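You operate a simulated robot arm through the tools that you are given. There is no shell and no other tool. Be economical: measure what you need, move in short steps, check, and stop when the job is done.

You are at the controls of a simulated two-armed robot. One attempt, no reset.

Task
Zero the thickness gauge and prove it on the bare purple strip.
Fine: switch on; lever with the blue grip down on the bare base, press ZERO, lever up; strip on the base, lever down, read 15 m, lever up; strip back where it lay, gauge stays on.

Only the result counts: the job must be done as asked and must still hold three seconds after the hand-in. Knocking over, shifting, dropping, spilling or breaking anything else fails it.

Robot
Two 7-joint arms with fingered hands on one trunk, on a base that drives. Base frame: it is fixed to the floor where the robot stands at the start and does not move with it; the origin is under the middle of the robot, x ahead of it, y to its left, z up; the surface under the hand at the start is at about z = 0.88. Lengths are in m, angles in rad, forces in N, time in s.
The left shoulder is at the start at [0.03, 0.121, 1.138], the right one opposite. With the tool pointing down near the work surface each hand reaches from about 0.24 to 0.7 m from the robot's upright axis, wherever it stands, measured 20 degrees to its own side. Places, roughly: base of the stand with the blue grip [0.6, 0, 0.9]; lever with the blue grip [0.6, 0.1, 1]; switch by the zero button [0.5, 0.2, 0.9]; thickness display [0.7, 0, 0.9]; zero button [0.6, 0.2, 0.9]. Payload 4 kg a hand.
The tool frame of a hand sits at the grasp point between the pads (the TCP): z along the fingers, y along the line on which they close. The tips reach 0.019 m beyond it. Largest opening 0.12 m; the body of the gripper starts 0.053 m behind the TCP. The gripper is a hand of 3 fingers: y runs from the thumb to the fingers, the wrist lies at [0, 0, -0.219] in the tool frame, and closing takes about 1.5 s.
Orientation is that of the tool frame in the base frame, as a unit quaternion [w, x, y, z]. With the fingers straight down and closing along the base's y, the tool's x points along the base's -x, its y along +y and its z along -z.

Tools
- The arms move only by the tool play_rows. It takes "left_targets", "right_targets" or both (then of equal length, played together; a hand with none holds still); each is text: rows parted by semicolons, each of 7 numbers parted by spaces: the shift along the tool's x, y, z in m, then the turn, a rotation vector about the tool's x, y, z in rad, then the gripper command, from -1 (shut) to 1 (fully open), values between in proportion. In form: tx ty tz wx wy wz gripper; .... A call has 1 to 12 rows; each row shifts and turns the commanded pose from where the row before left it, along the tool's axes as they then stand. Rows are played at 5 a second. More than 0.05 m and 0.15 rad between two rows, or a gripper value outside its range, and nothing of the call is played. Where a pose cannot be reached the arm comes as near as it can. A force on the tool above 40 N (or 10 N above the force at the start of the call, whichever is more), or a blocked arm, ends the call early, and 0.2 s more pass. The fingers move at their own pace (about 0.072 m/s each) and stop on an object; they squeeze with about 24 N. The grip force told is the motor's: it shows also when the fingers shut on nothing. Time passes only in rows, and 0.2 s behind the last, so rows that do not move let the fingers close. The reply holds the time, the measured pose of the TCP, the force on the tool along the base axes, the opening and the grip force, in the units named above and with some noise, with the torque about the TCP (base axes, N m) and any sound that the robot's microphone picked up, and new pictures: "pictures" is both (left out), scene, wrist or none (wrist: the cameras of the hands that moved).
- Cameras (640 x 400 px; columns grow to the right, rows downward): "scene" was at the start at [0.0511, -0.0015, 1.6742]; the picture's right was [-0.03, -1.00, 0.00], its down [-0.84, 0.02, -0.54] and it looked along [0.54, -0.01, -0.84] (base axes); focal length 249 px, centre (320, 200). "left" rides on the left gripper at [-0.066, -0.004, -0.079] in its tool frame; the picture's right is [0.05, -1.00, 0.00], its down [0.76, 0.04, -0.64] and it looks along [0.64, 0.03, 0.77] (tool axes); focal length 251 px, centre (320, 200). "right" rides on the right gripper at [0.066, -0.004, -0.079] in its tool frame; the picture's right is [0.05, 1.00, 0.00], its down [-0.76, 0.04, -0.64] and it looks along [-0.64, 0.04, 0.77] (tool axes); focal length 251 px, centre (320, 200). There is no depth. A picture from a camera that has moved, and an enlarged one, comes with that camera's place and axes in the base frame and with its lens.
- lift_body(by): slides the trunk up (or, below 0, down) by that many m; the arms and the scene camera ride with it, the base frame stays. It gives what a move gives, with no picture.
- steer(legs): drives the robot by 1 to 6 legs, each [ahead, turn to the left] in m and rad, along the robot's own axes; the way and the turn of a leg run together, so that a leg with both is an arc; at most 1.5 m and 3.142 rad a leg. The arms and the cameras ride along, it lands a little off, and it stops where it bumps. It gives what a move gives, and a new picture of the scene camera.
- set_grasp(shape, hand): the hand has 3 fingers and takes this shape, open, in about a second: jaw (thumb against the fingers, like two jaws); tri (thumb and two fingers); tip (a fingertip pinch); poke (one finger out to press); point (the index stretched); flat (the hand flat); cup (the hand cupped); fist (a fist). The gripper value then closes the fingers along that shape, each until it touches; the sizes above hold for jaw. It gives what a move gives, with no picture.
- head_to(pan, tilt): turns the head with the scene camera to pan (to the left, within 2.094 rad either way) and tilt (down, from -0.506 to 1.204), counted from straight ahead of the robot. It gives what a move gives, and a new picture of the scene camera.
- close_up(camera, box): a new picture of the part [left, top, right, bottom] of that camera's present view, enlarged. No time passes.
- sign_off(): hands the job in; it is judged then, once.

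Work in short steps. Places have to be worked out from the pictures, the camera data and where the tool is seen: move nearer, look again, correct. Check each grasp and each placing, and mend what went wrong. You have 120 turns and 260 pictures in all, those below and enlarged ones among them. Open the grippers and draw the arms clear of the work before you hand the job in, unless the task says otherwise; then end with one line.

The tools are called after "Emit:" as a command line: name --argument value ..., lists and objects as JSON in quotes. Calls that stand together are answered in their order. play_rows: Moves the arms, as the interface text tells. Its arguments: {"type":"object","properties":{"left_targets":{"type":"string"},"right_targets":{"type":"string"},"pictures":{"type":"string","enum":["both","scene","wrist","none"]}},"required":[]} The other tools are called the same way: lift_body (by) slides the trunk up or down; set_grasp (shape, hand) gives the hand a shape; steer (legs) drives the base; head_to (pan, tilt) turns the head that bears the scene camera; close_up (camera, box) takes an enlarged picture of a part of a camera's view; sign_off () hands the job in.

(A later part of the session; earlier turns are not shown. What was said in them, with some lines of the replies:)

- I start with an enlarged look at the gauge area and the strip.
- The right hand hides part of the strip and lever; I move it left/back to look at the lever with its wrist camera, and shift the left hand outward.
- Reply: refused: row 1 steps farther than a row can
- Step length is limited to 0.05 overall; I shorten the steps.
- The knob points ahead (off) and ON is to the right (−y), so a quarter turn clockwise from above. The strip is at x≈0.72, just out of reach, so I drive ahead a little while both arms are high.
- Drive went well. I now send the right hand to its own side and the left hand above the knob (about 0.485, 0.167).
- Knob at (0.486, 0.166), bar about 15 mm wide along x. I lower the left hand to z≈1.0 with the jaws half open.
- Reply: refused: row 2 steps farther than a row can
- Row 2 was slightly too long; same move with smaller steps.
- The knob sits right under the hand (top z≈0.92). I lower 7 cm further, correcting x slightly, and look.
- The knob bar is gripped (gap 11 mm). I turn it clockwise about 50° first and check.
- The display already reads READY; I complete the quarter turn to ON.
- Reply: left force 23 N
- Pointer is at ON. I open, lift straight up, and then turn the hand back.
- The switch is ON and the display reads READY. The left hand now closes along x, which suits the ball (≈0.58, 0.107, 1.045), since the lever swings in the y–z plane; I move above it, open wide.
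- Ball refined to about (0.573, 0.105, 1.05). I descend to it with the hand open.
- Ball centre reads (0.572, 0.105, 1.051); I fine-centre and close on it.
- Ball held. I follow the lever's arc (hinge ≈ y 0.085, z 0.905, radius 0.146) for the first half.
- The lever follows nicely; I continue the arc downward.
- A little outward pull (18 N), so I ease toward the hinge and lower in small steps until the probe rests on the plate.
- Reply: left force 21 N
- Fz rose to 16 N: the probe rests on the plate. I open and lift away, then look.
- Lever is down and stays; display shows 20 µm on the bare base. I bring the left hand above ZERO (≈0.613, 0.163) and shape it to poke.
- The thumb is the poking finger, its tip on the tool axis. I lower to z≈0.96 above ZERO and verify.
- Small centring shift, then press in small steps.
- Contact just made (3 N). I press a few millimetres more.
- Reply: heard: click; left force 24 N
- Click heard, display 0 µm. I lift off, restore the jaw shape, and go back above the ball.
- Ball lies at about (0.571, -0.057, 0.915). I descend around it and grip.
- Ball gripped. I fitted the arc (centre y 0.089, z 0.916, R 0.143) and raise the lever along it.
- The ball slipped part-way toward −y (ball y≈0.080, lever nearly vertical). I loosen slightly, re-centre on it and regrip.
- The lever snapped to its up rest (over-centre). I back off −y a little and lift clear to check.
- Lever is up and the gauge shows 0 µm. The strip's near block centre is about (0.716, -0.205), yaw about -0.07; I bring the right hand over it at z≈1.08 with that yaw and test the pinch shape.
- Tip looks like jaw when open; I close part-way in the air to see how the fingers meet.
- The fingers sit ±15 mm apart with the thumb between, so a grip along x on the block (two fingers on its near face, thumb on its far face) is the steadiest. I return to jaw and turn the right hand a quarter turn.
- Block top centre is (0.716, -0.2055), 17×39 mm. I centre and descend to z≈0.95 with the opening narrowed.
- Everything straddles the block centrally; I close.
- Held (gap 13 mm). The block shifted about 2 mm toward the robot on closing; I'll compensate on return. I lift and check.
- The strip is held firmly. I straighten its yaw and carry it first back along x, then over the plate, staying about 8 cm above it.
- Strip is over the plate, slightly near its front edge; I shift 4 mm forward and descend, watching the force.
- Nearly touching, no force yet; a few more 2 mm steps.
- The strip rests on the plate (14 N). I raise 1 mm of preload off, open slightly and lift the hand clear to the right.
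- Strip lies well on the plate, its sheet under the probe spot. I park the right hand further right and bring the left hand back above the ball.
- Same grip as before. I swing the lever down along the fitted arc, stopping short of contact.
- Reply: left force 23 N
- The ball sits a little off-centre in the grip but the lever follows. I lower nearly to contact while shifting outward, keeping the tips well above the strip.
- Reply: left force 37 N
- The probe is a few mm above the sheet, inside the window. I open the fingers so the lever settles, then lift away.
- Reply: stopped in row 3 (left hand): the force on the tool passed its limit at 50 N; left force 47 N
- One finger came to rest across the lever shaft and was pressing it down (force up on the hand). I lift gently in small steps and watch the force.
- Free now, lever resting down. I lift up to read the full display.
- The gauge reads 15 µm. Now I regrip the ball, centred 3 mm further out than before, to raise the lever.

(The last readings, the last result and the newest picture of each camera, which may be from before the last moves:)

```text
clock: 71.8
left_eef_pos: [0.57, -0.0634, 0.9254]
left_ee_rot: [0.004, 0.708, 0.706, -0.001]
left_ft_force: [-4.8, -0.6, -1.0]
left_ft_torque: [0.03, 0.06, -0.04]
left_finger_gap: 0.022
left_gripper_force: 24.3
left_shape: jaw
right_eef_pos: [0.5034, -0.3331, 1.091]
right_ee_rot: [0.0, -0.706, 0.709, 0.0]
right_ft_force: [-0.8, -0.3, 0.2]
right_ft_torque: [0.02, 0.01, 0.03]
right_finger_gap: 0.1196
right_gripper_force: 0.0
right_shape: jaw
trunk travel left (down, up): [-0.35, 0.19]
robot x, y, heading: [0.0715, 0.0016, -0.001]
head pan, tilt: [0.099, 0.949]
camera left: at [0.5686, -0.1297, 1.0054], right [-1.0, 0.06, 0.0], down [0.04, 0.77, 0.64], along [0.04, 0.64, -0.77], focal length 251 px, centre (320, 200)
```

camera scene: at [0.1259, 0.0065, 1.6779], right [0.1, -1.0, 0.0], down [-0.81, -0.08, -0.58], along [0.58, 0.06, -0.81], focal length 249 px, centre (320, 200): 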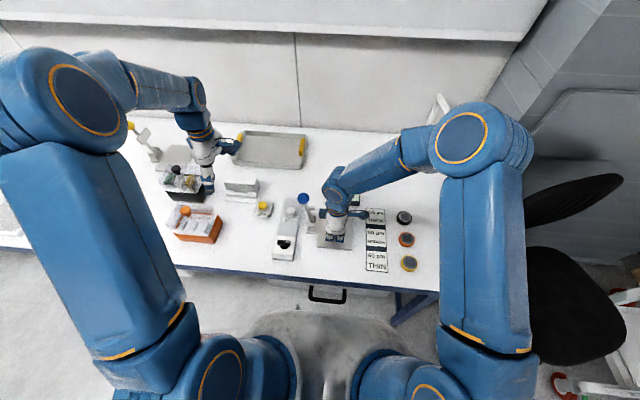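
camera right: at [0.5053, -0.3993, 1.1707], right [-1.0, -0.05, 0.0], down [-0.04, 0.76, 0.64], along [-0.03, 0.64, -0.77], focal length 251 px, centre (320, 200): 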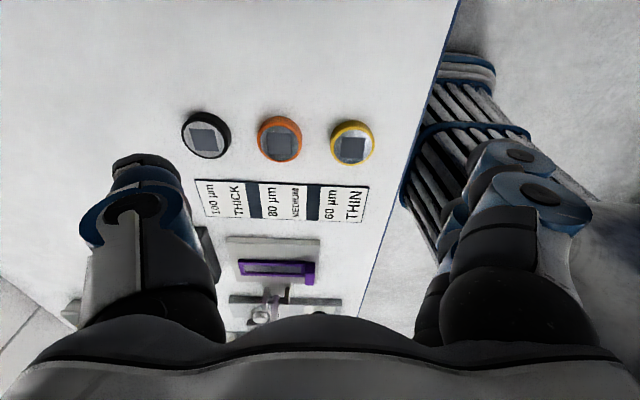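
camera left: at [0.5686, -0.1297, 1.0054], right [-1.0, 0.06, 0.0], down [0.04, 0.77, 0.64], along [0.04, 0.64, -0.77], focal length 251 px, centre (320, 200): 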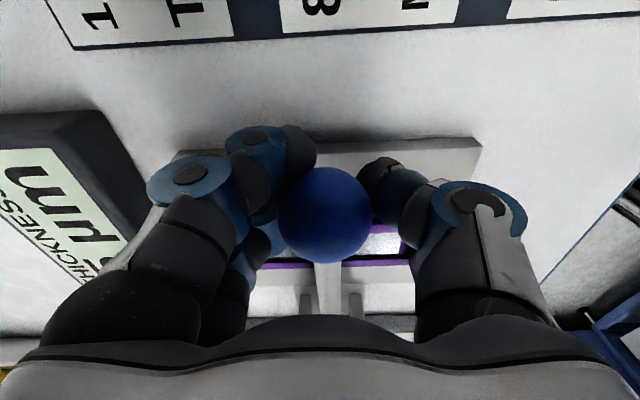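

Now one finger backs the ball on its outer side, good for pushing it up and over. I raise along the arc.

Emit:
play_rows --left_targets "0.0039 0 -0.0254 0 0 0 -1; 0.0083 0 -0.0243 0 0 0 -1; 0.0125 0 -0.0225 0 0 0 -1; 0.0164 0 -0.0199 0 0 0 -1; 0.0197 0 -0.0165 0 0 0 -1; 0 0 0 0 0 0 -1" --pictures "wrist"

Emit:
close_up --camera "scene" --box '[260, 150, 400, 250]'

```text
clock: 73.2
left_eef_pos: [0.5718, -0.0028, 1.0346]
left_ee_rot: [0.005, 0.708, 0.707, 0.0]
left_ft_force: [0.2, 0.1, -1.2]
left_ft_torque: [-0.01, 0.0, -0.01]
left_finger_gap: 0.0157
left_gripper_force: 24.1
left_shape: jaw
right_eef_pos: [0.5041, -0.3343, 1.0909]
right_ee_rot: [0.0, -0.706, 0.708, -0.001]
right_ft_force: [-0.2, 0.2, 0.5]
right_ft_torque: [0.04, 0.03, -0.02]
right_finger_gap: 0.1198
right_gripper_force: 0.0
right_shape: jaw
trunk travel left (down, up): [-0.35, 0.19]
robot x, y, heading: [0.0704, -0.0015, -0.001]
head pan, tilt: [0.099, 0.949]
camera left: at [0.5696, -0.0704, 1.1148], right [-1.0, 0.06, -0.01], down [0.04, 0.77, 0.64], along [0.04, 0.64, -0.77], focal length 251 px, centre (320, 200)
```

left: 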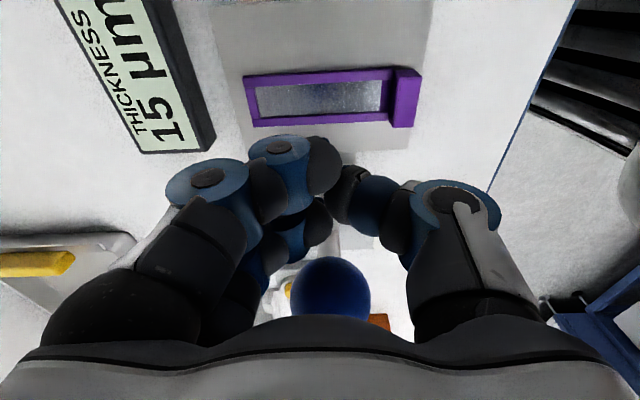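

```text
4.00 times, centred on (330, 200) of scene
camera zoom: at [0.1258, 0.0065, 1.6779], right [0.1, -0.99, 0.0], down [-0.81, -0.08, -0.58], along [0.58, 0.06, -0.81], focal length 995 px, centre (280, 200)
```

zoom: 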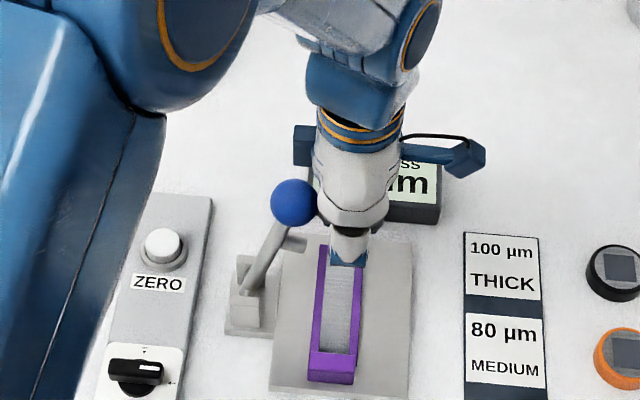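

The ball has swung ahead of the closed fingers (ball y≈0.04). I push it over toward +y with the closed fingers until it reaches the up rest.

Emit:
play_rows --left_targets "0.015 0 -0.01 0 0 0 -1; 0.02 0 -0.008 0 0 0 -1; 0.02 0 -0.004 0 0 0 -1; 0.018 0 0 0 0 0 -1; 0.004 0 0 0 0 0 -1; 0 0 0 0 0 0 -1" --pictures "none"

Emit:
close_up --camera "scene" --box '[260, 150, 400, 250]'

```text
clock: 74.6
left_eef_pos: [0.5726, 0.0723, 1.056]
left_ee_rot: [0.005, 0.708, 0.706, -0.001]
left_ft_force: [0.3, -12.8, 2.2]
left_ft_torque: [0.0, 0.0, -0.08]
left_finger_gap: 0.016
left_gripper_force: 24.4
left_shape: jaw
right_eef_pos: [0.5048, -0.3345, 1.0905]
right_ee_rot: [0.001, -0.705, 0.709, 0.001]
right_ft_force: [-1.0, 0.4, -0.7]
right_ft_torque: [-0.03, 0.0, 0.01]
right_finger_gap: 0.1199
right_gripper_force: 0.1
right_shape: jaw
trunk travel left (down, up): [-0.35, 0.19]
robot x, y, heading: [0.0705, 0.0052, -0.002]
head pan, tilt: [0.099, 0.949]
```

```text
4.00 times, centred on (330, 200) of scene
camera zoom: at [0.1255, 0.005, 1.6779], right [0.1, -0.99, 0.0], down [-0.81, -0.08, -0.58], along [0.58, 0.06, -0.81], focal length 995 px, centre (280, 200)
```

zoom: 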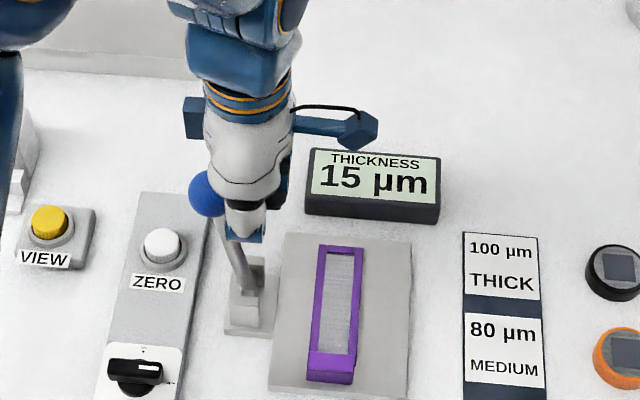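

The lever is back at its up rest (12 N against the stop). I back off, lift, and move the left hand well away to the left.

Emit:
play_rows --left_targets "-0.012 0 0 0 0 0 -1; 0 0 -0.045 0 0 0 -1; 0 0 -0.045 0 0 0 -1; 0.04 0 -0.02 0 0 0 -1; 0.045 0 0 0 0 0 0; 0.045 0 0 0 0 0 1; 0.045 0 0 0 0 0 1; 0.045 0 0 0 0 0 1; 0.045 0 0 0 0 0 1; 0 0 0 0 0 0 1" --pictures "none"

Emit:
close_up --camera "scene" --box '[260, 150, 400, 250]'

```text
clock: 76.8
left_eef_pos: [0.5736, 0.3297, 1.163]
left_ee_rot: [0.004, 0.708, 0.706, -0.001]
left_ft_force: [-0.7, 1.0, 0.2]
left_ft_torque: [-0.03, 0.01, 0.04]
left_finger_gap: 0.12
left_gripper_force: 0.0
left_shape: jaw
right_eef_pos: [0.5042, -0.3337, 1.0908]
right_ee_rot: [0.0, -0.706, 0.709, 0.0]
right_ft_force: [0.0, 0.2, 0.2]
right_ft_torque: [0.02, 0.01, 0.03]
right_finger_gap: 0.1195
right_gripper_force: 0.1
right_shape: jaw
trunk travel left (down, up): [-0.35, 0.19]
robot x, y, heading: [0.0727, 0.0065, -0.001]
head pan, tilt: [0.099, 0.949]
```

```text
4.00 times, centred on (330, 200) of scene
camera zoom: at [0.1254, 0.0061, 1.6779], right [0.1, -0.99, 0.0], down [-0.81, -0.08, -0.58], along [0.58, 0.06, -0.81], focal length 995 px, centre (280, 200)
```

zoom: 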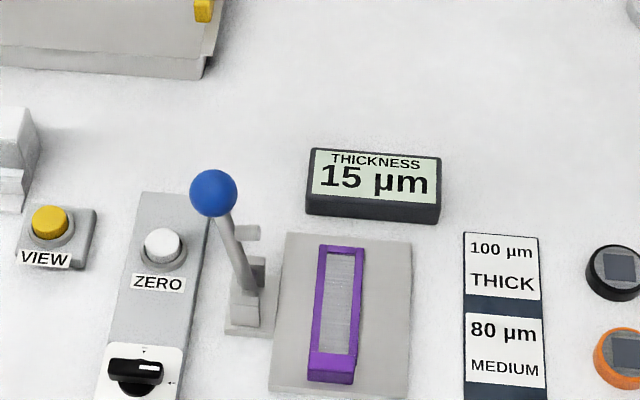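

Lever up, strip undisturbed, reading 15 µm held. I bring the right hand back above the strip's block.

Emit:
play_rows --right_targets "-0.048 0 0 0 0 0 -0.2; -0.048 0 0 0 0 0 -0.2; -0.048 0 0 0 0 0 -0.2; -0.048 0 0 0 0 0 -0.2; -0.048 0 0 0 0 0 -0.2; -0.048 0 0 0 0 0 -0.2; -0.046 0 0 0 0 0 -0.2; 0 0 0.05 0 0 0 -0.2; 0 0 0.05 0 0 0 -0.2; 0 0 0.03 0 0 0 -0.2; 0 0 0 0 0 0 -0.2" --pictures "wrist"

```text
clock: 79.2
left_eef_pos: [0.5733, 0.3297, 1.1635]
left_ee_rot: [0.005, 0.708, 0.706, -0.001]
left_ft_force: [0.1, -0.1, 0.4]
left_ft_torque: [-0.02, -0.01, 0.0]
left_finger_gap: 0.1196
left_gripper_force: 0.1
left_shape: jaw
right_eef_pos: [0.507, 0.0007, 0.9616]
right_ee_rot: [0.0, -0.707, 0.708, 0.0]
right_ft_force: [0.4, -0.4, -0.3]
right_ft_torque: [-0.02, 0.0, -0.01]
right_finger_gap: 0.0482
right_gripper_force: 0.0
right_shape: jaw
trunk travel left (down, up): [-0.35, 0.19]
robot x, y, heading: [0.0679, 0.0014, -0.003]
head pan, tilt: [0.099, 0.949]
camera right: at [0.5087, -0.0649, 1.0406], right [-1.0, -0.05, 0.0], down [-0.04, 0.76, 0.64], along [-0.03, 0.64, -0.77], focal length 251 px, centre (320, 200)
```

right: 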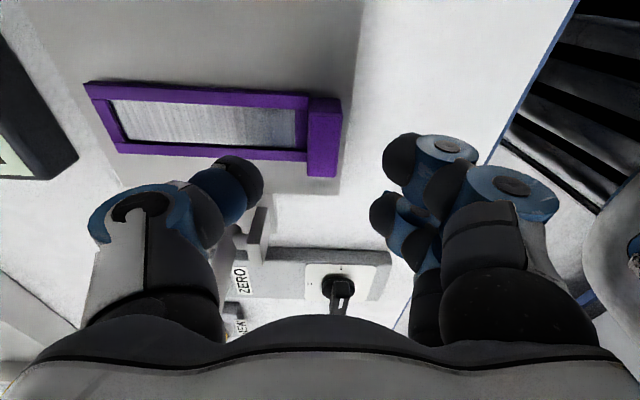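

Emit:
play_rows --right_targets "0 0.003 0.02 0 0 0 -0.2; 0 0 0.015 0 0 0 -0.2; 0 0 0.006 0 0 0 -0.2; 0 0 0 0 0 0 -0.2; 0 0 0 0 0 0 -1; 0 0 0 0 0 0 -1; 0 0 0 0 0 0 -1; 0 0 0 0 0 0 -1; 0 0 0 0 0 0 -1" --pictures "wrist"

```text
clock: 81.2
left_eef_pos: [0.5742, 0.3301, 1.1624]
left_ee_rot: [0.005, 0.708, 0.706, -0.002]
left_ft_force: [0.4, 0.3, -0.3]
left_ft_torque: [0.02, 0.04, 0.01]
left_finger_gap: 0.1199
left_gripper_force: 0.0
left_shape: jaw
right_eef_pos: [0.5024, 0.0017, 0.919]
right_ee_rot: [0.0, -0.705, 0.709, 0.0]
right_ft_force: [-0.3, 0.0, 0.9]
right_ft_torque: [0.05, 0.01, -0.01]
right_finger_gap: 0.013
right_gripper_force: 23.5
right_shape: jaw
trunk travel left (down, up): [-0.35, 0.19]
robot x, y, heading: [0.0734, 0.0027, -0.003]
head pan, tilt: [0.099, 0.949]
camera right: at [0.5037, -0.0654, 0.9993], right [-1.0, -0.05, 0.0], down [-0.04, 0.76, 0.64], along [-0.03, 0.64, -0.77], focal length 251 px, centre (320, 200)
```

right: 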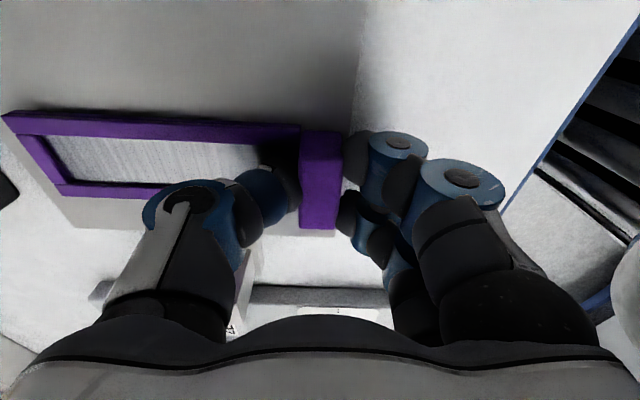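

Gripped just as at the first pick. I lift, carry it back right and forward, and restore the original yaw above its place.

Emit:
play_rows --right_targets "0 0 -0.03 0 0 0 -1; 0 0 -0.05 0 0 0 -1; 0.042 0 0 0 0 0 -1; 0.042 0 0 0 0 0 -1; 0.042 0 0 0 0 0 -1; 0.042 0 0 0 0 0 -1; 0.0387 0 0 0 0 0 -1; 0 -0.045 0 0 0 0 -1; 0 -0.045 0 0 0 0 -1; 0 -0.045 0 0 0 0 -1; 0 -0.045 0 0 0 0 -1; 0 0 0 0 0 0 -1" --pictures "none"

Emit:
play_rows --right_targets "0 -0.034 0 0 0 0 -1; 0 0 0 0 0 0.067 -1; 0 0 0 0 0 0 -1; 0 0 0 0 0 0 -1" --pictures "wrist"

Emit:
close_up --camera "scene" --box '[260, 130, 440, 250]'

```text
clock: 83.8
left_eef_pos: [0.5732, 0.3298, 1.164]
left_ee_rot: [0.005, 0.708, 0.706, -0.001]
left_ft_force: [0.5, 0.2, -0.6]
left_ft_torque: [-0.01, -0.01, 0.0]
left_finger_gap: 0.1197
left_gripper_force: 0.0
left_shape: jaw
right_eef_pos: [0.6761, -0.2072, 1.0016]
right_ee_rot: [0.0, -0.707, 0.708, 0.0]
right_ft_force: [0.6, -0.2, -0.6]
right_ft_torque: [-0.01, 0.01, 0.0]
right_finger_gap: 0.0128
right_gripper_force: 23.7
right_shape: jaw
trunk travel left (down, up): [-0.35, 0.19]
robot x, y, heading: [0.0708, 0.0041, 0.001]
head pan, tilt: [0.099, 0.949]
```

```text
clock: 84.8
left_eef_pos: [0.574, 0.3298, 1.1626]
left_ee_rot: [0.006, 0.708, 0.706, -0.001]
left_ft_force: [-0.2, -0.6, -0.5]
left_ft_torque: [-0.01, -0.02, -0.02]
left_finger_gap: 0.1197
left_gripper_force: 0.0
left_shape: jaw
right_eef_pos: [0.7145, -0.2059, 0.999]
right_ee_rot: [0.0, -0.682, 0.731, 0.0]
right_ft_force: [-0.3, -1.0, 0.1]
right_ft_torque: [-0.02, -0.01, 0.03]
right_finger_gap: 0.0131
right_gripper_force: 23.8
right_shape: jaw
trunk travel left (down, up): [-0.35, 0.19]
robot x, y, heading: [0.0723, 0.0013, 0.001]
head pan, tilt: [0.099, 0.949]
camera right: at [0.7115, -0.2724, 1.0805], right [-1.0, 0.02, 0.0], down [0.01, 0.77, 0.64], along [0.01, 0.64, -0.77], focal length 251 px, centre (320, 200)
```

right: 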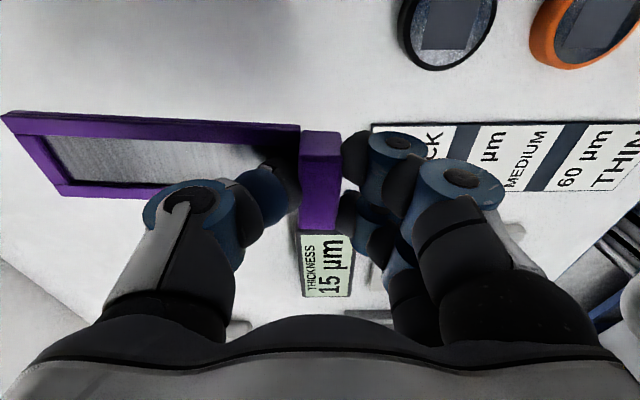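

```text
3.33 times, centred on (350, 190) of scene
camera zoom: at [0.1257, 0.0074, 1.6779], right [0.1, -0.99, 0.0], down [-0.81, -0.08, -0.58], along [0.58, 0.06, -0.81], focal length 829 px, centre (220, 233)
```

zoom: 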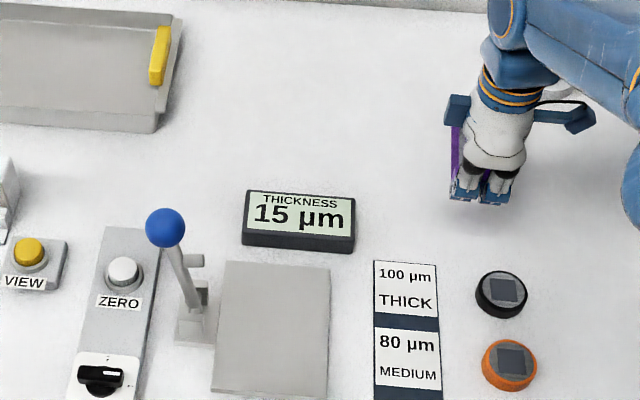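

Pose matches the lift-off pose; I add the 2 mm correction and lower to the table.

Emit:
play_rows --right_targets "0 -0.0015 0.04 0 0 0 -1; 0 0 0.035 0 0 0 -1; 0 0 0.01 0 0 0 -1; 0 0 0.003 0 0 0 -1; 0 0 0 0 0 0 -1" --pictures "none"

```text
clock: 86.0
left_eef_pos: [0.5738, 0.3292, 1.1623]
left_ee_rot: [0.004, 0.709, 0.706, -0.001]
left_ft_force: [0.3, -0.5, 0.1]
left_ft_torque: [0.0, -0.03, 0.0]
left_finger_gap: 0.1199
left_gripper_force: 0.0
left_shape: jaw
right_eef_pos: [0.7155, -0.2062, 0.91]
right_ee_rot: [0.0, -0.682, 0.731, 0.0]
right_ft_force: [-0.2, -0.4, -1.0]
right_ft_torque: [-0.01, 0.01, 0.0]
right_finger_gap: 0.0132
right_gripper_force: 24.1
right_shape: jaw
trunk travel left (down, up): [-0.35, 0.19]
robot x, y, heading: [0.0701, -0.0005, -0.002]
head pan, tilt: [0.099, 0.949]
```

Emit:
play_rows --right_targets "0 0 0.002 0 0 0 -1; 0 0 0.001 0 0 0 -1; 0 0 0 0 0 0 -1" --pictures "wrist"

```text
clock: 86.8
left_eef_pos: [0.5744, 0.329, 1.1629]
left_ee_rot: [0.005, 0.708, 0.706, -0.001]
left_ft_force: [1.2, -0.3, 0.0]
left_ft_torque: [-0.02, 0.02, -0.01]
left_finger_gap: 0.1202
left_gripper_force: 0.0
left_shape: jaw
right_eef_pos: [0.7148, -0.2067, 0.908]
right_ee_rot: [-0.001, -0.682, 0.731, 0.001]
right_ft_force: [0.7, -1.0, -0.3]
right_ft_torque: [-0.01, 0.0, 0.02]
right_finger_gap: 0.0131
right_gripper_force: 23.7
right_shape: jaw
trunk travel left (down, up): [-0.35, 0.19]
robot x, y, heading: [0.0761, 0.0049, 0.001]
head pan, tilt: [0.099, 0.949]
camera right: at [0.7129, -0.2738, 0.9876], right [-1.0, 0.02, 0.0], down [0.01, 0.77, 0.64], along [0.01, 0.64, -0.77], focal length 251 px, centre (320, 200)
```

right: 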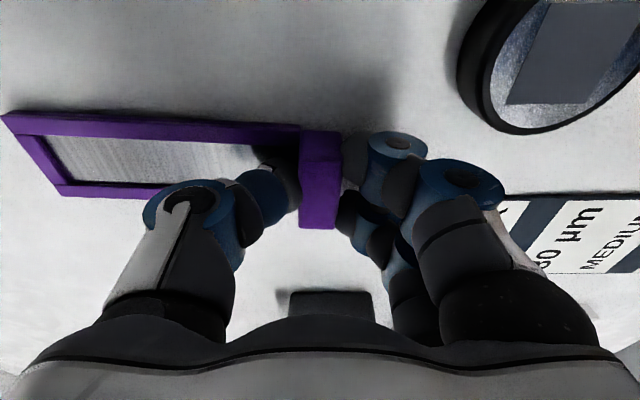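

No contact yet; a touch lower.

Emit:
play_rows --right_targets "0 0 0.0015 0 0 0 -1; 0 0 0.0015 0 0 0 -1; 0 0 0 0 0 0 -1" --pictures "none"

```text
clock: 87.6
left_eef_pos: [0.5732, 0.3288, 1.1631]
left_ee_rot: [0.005, 0.709, 0.705, -0.001]
left_ft_force: [-0.2, -0.2, 0.2]
left_ft_torque: [0.01, -0.01, -0.02]
left_finger_gap: 0.1199
left_gripper_force: 0.1
left_shape: jaw
right_eef_pos: [0.7182, -0.2062, 0.9062]
right_ee_rot: [0.0, -0.682, 0.731, 0.0]
right_ft_force: [-0.8, 1.5, 4.9]
right_ft_torque: [0.0, 0.08, -0.01]
right_finger_gap: 0.0132
right_gripper_force: 24.4
right_shape: jaw
trunk travel left (down, up): [-0.35, 0.19]
robot x, y, heading: [0.0686, 0.0008, 0.001]
head pan, tilt: [0.099, 0.949]
```

Contact (5 N). I open and lift straight up, then look at the placement.

Emit:
play_rows --right_targets "0 0 0 0 0 0 -0.2; 0 0 0 0 0 0 -0.2; 0 0 0 0 0 0 -0.2; 0 0 -0.03 0 0 0 -0.2; 0 0 -0.05 0 0 0 -0.2; 0 0 -0.05 0 0 0 -0.2; 0 0 -0.05 0 0 0 0.3; 0 0 -0.0135 0 0 0 0.3; 0 0 0 0 0 0 0.3" --pictures "wrist"

Emit:
close_up --camera "right" --box '[180, 20, 340, 120]'

```text
clock: 89.6
left_eef_pos: [0.5741, 0.3295, 1.1624]
left_ee_rot: [0.004, 0.709, 0.705, -0.001]
left_ft_force: [-1.0, 0.8, 0.1]
left_ft_torque: [-0.02, -0.02, -0.01]
left_finger_gap: 0.1201
left_gripper_force: 0.1
left_shape: jaw
right_eef_pos: [0.7183, -0.2082, 1.0989]
right_ee_rot: [-0.001, -0.682, 0.731, 0.001]
right_ft_force: [0.1, -0.5, -0.1]
right_ft_torque: [-0.02, 0.01, 0.01]
right_finger_gap: 0.0774
right_gripper_force: 0.0
right_shape: jaw
trunk travel left (down, up): [-0.35, 0.19]
robot x, y, heading: [0.0724, -0.0013, -0.003]
head pan, tilt: [0.099, 0.949]
camera right: at [0.7154, -0.2741, 1.1792], right [-1.0, 0.02, 0.0], down [0.01, 0.77, 0.64], along [0.01, 0.64, -0.77], focal length 251 px, centre (320, 200)
```

right: 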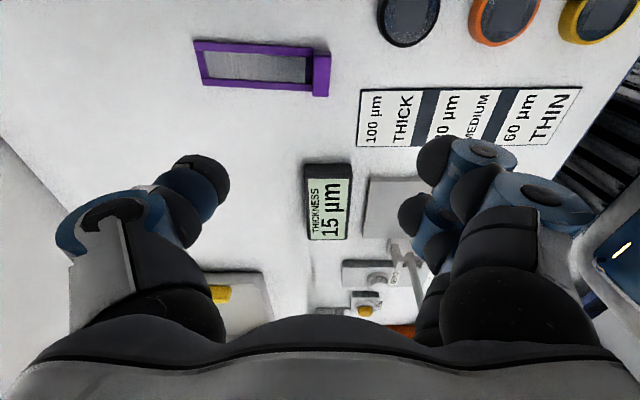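

```text
4.00 times, centred on (260, 70) of right
camera zoom: at [0.7154, -0.2741, 1.1792], right [-1.0, 0.02, 0.0], down [0.01, 0.77, 0.64], along [0.01, 0.64, -0.77], focal length 1006 px, centre (560, 720)
```

zoom: 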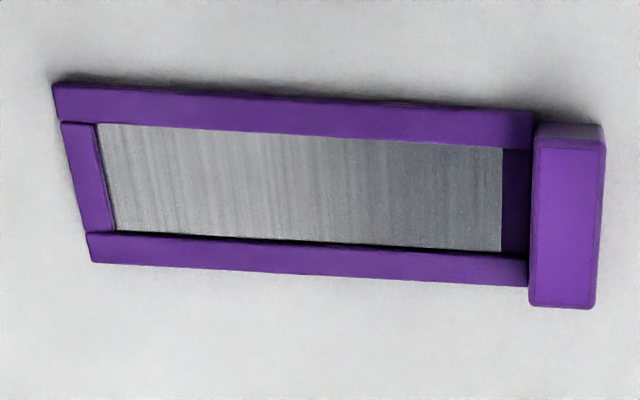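

The strip is back within 1–2 mm and the same yaw. I draw both arms clear with open grippers.

Emit:
play_rows --right_targets "0 0 -0.05 0 0 0 1; 0.02 0.04 -0.02 0 0 0 1; 0.02 0.045 0 0 0 0 1; 0.02 0.045 0 0 0 0 1; 0.02 0.045 0 0 0 0 1; 0.02 0.045 0 0 0 0 1; 0 0 0 0 0 0 1" --left_targets "0 0 -0.05 0 0 0 1; 0 -0.04 -0.02 0 0 0 1; 0 -0.045 0 0 0 0 1; 0 -0.045 0 0 0 0 1; 0 -0.02 0 0 0 0 1; 0 0 0 0 0 0 1; 0 0 0 0 0 0 1" --pictures "scene"

Emit:
close_up --camera "scene" --box '[240, 130, 440, 270]'

```text
clock: 91.2
left_eef_pos: [0.4247, 0.3305, 1.2331]
left_ee_rot: [0.004, 0.709, 0.705, -0.002]
left_ft_force: [-0.2, -1.2, -1.1]
left_ft_torque: [0.0, 0.03, 0.01]
left_finger_gap: 0.1201
left_gripper_force: 0.0
left_shape: jaw
right_eef_pos: [0.4901, -0.2912, 1.1692]
right_ee_rot: [0.0, -0.681, 0.732, 0.001]
right_ft_force: [-1.3, 0.5, 0.5]
right_ft_torque: [-0.01, -0.01, 0.01]
right_finger_gap: 0.1198
right_gripper_force: 0.0
right_shape: jaw
trunk travel left (down, up): [-0.35, 0.19]
robot x, y, heading: [0.0708, 0.0037, -0.003]
head pan, tilt: [0.099, 0.949]
camera scene: at [0.1263, 0.0075, 1.6778], right [0.1, -0.99, 0.0], down [-0.81, -0.08, -0.58], along [0.58, 0.06, -0.81], focal length 249 px, centre (320, 200)
```

scene: 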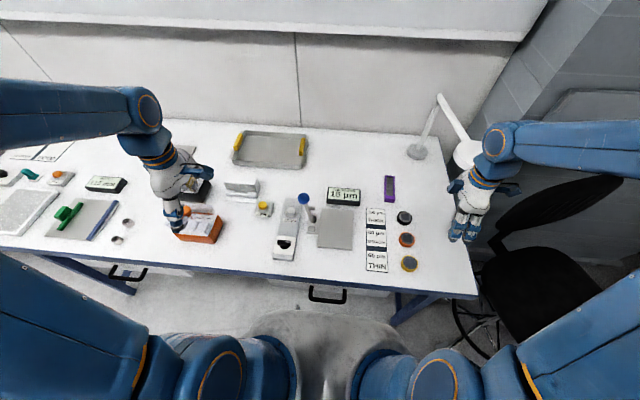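

```text
2.86 times, centred on (340, 200) of scene
camera zoom: at [0.1263, 0.0075, 1.6778], right [0.1, -0.99, 0.0], down [-0.81, -0.08, -0.58], along [0.58, 0.06, -0.81], focal length 710 px, centre (263, 200)
```

zoom: 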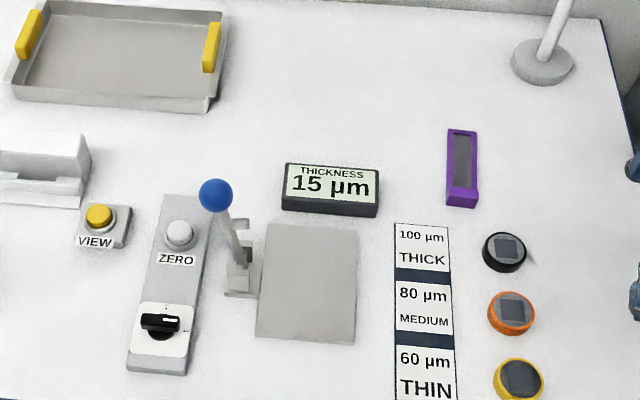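

The gauge is on, the lever is up, the display holds 15 µm, the strip is back in place, and both hands are clear and open. I hand in.

Emit:
sign_off

```text
The job is handed in.
```

The gauge was switched on and zeroed on the bare base, and the purple strip then read 15 µm. The lever is up, the strip is back to within about 2 mm of where it lay, and the gauge is still on.
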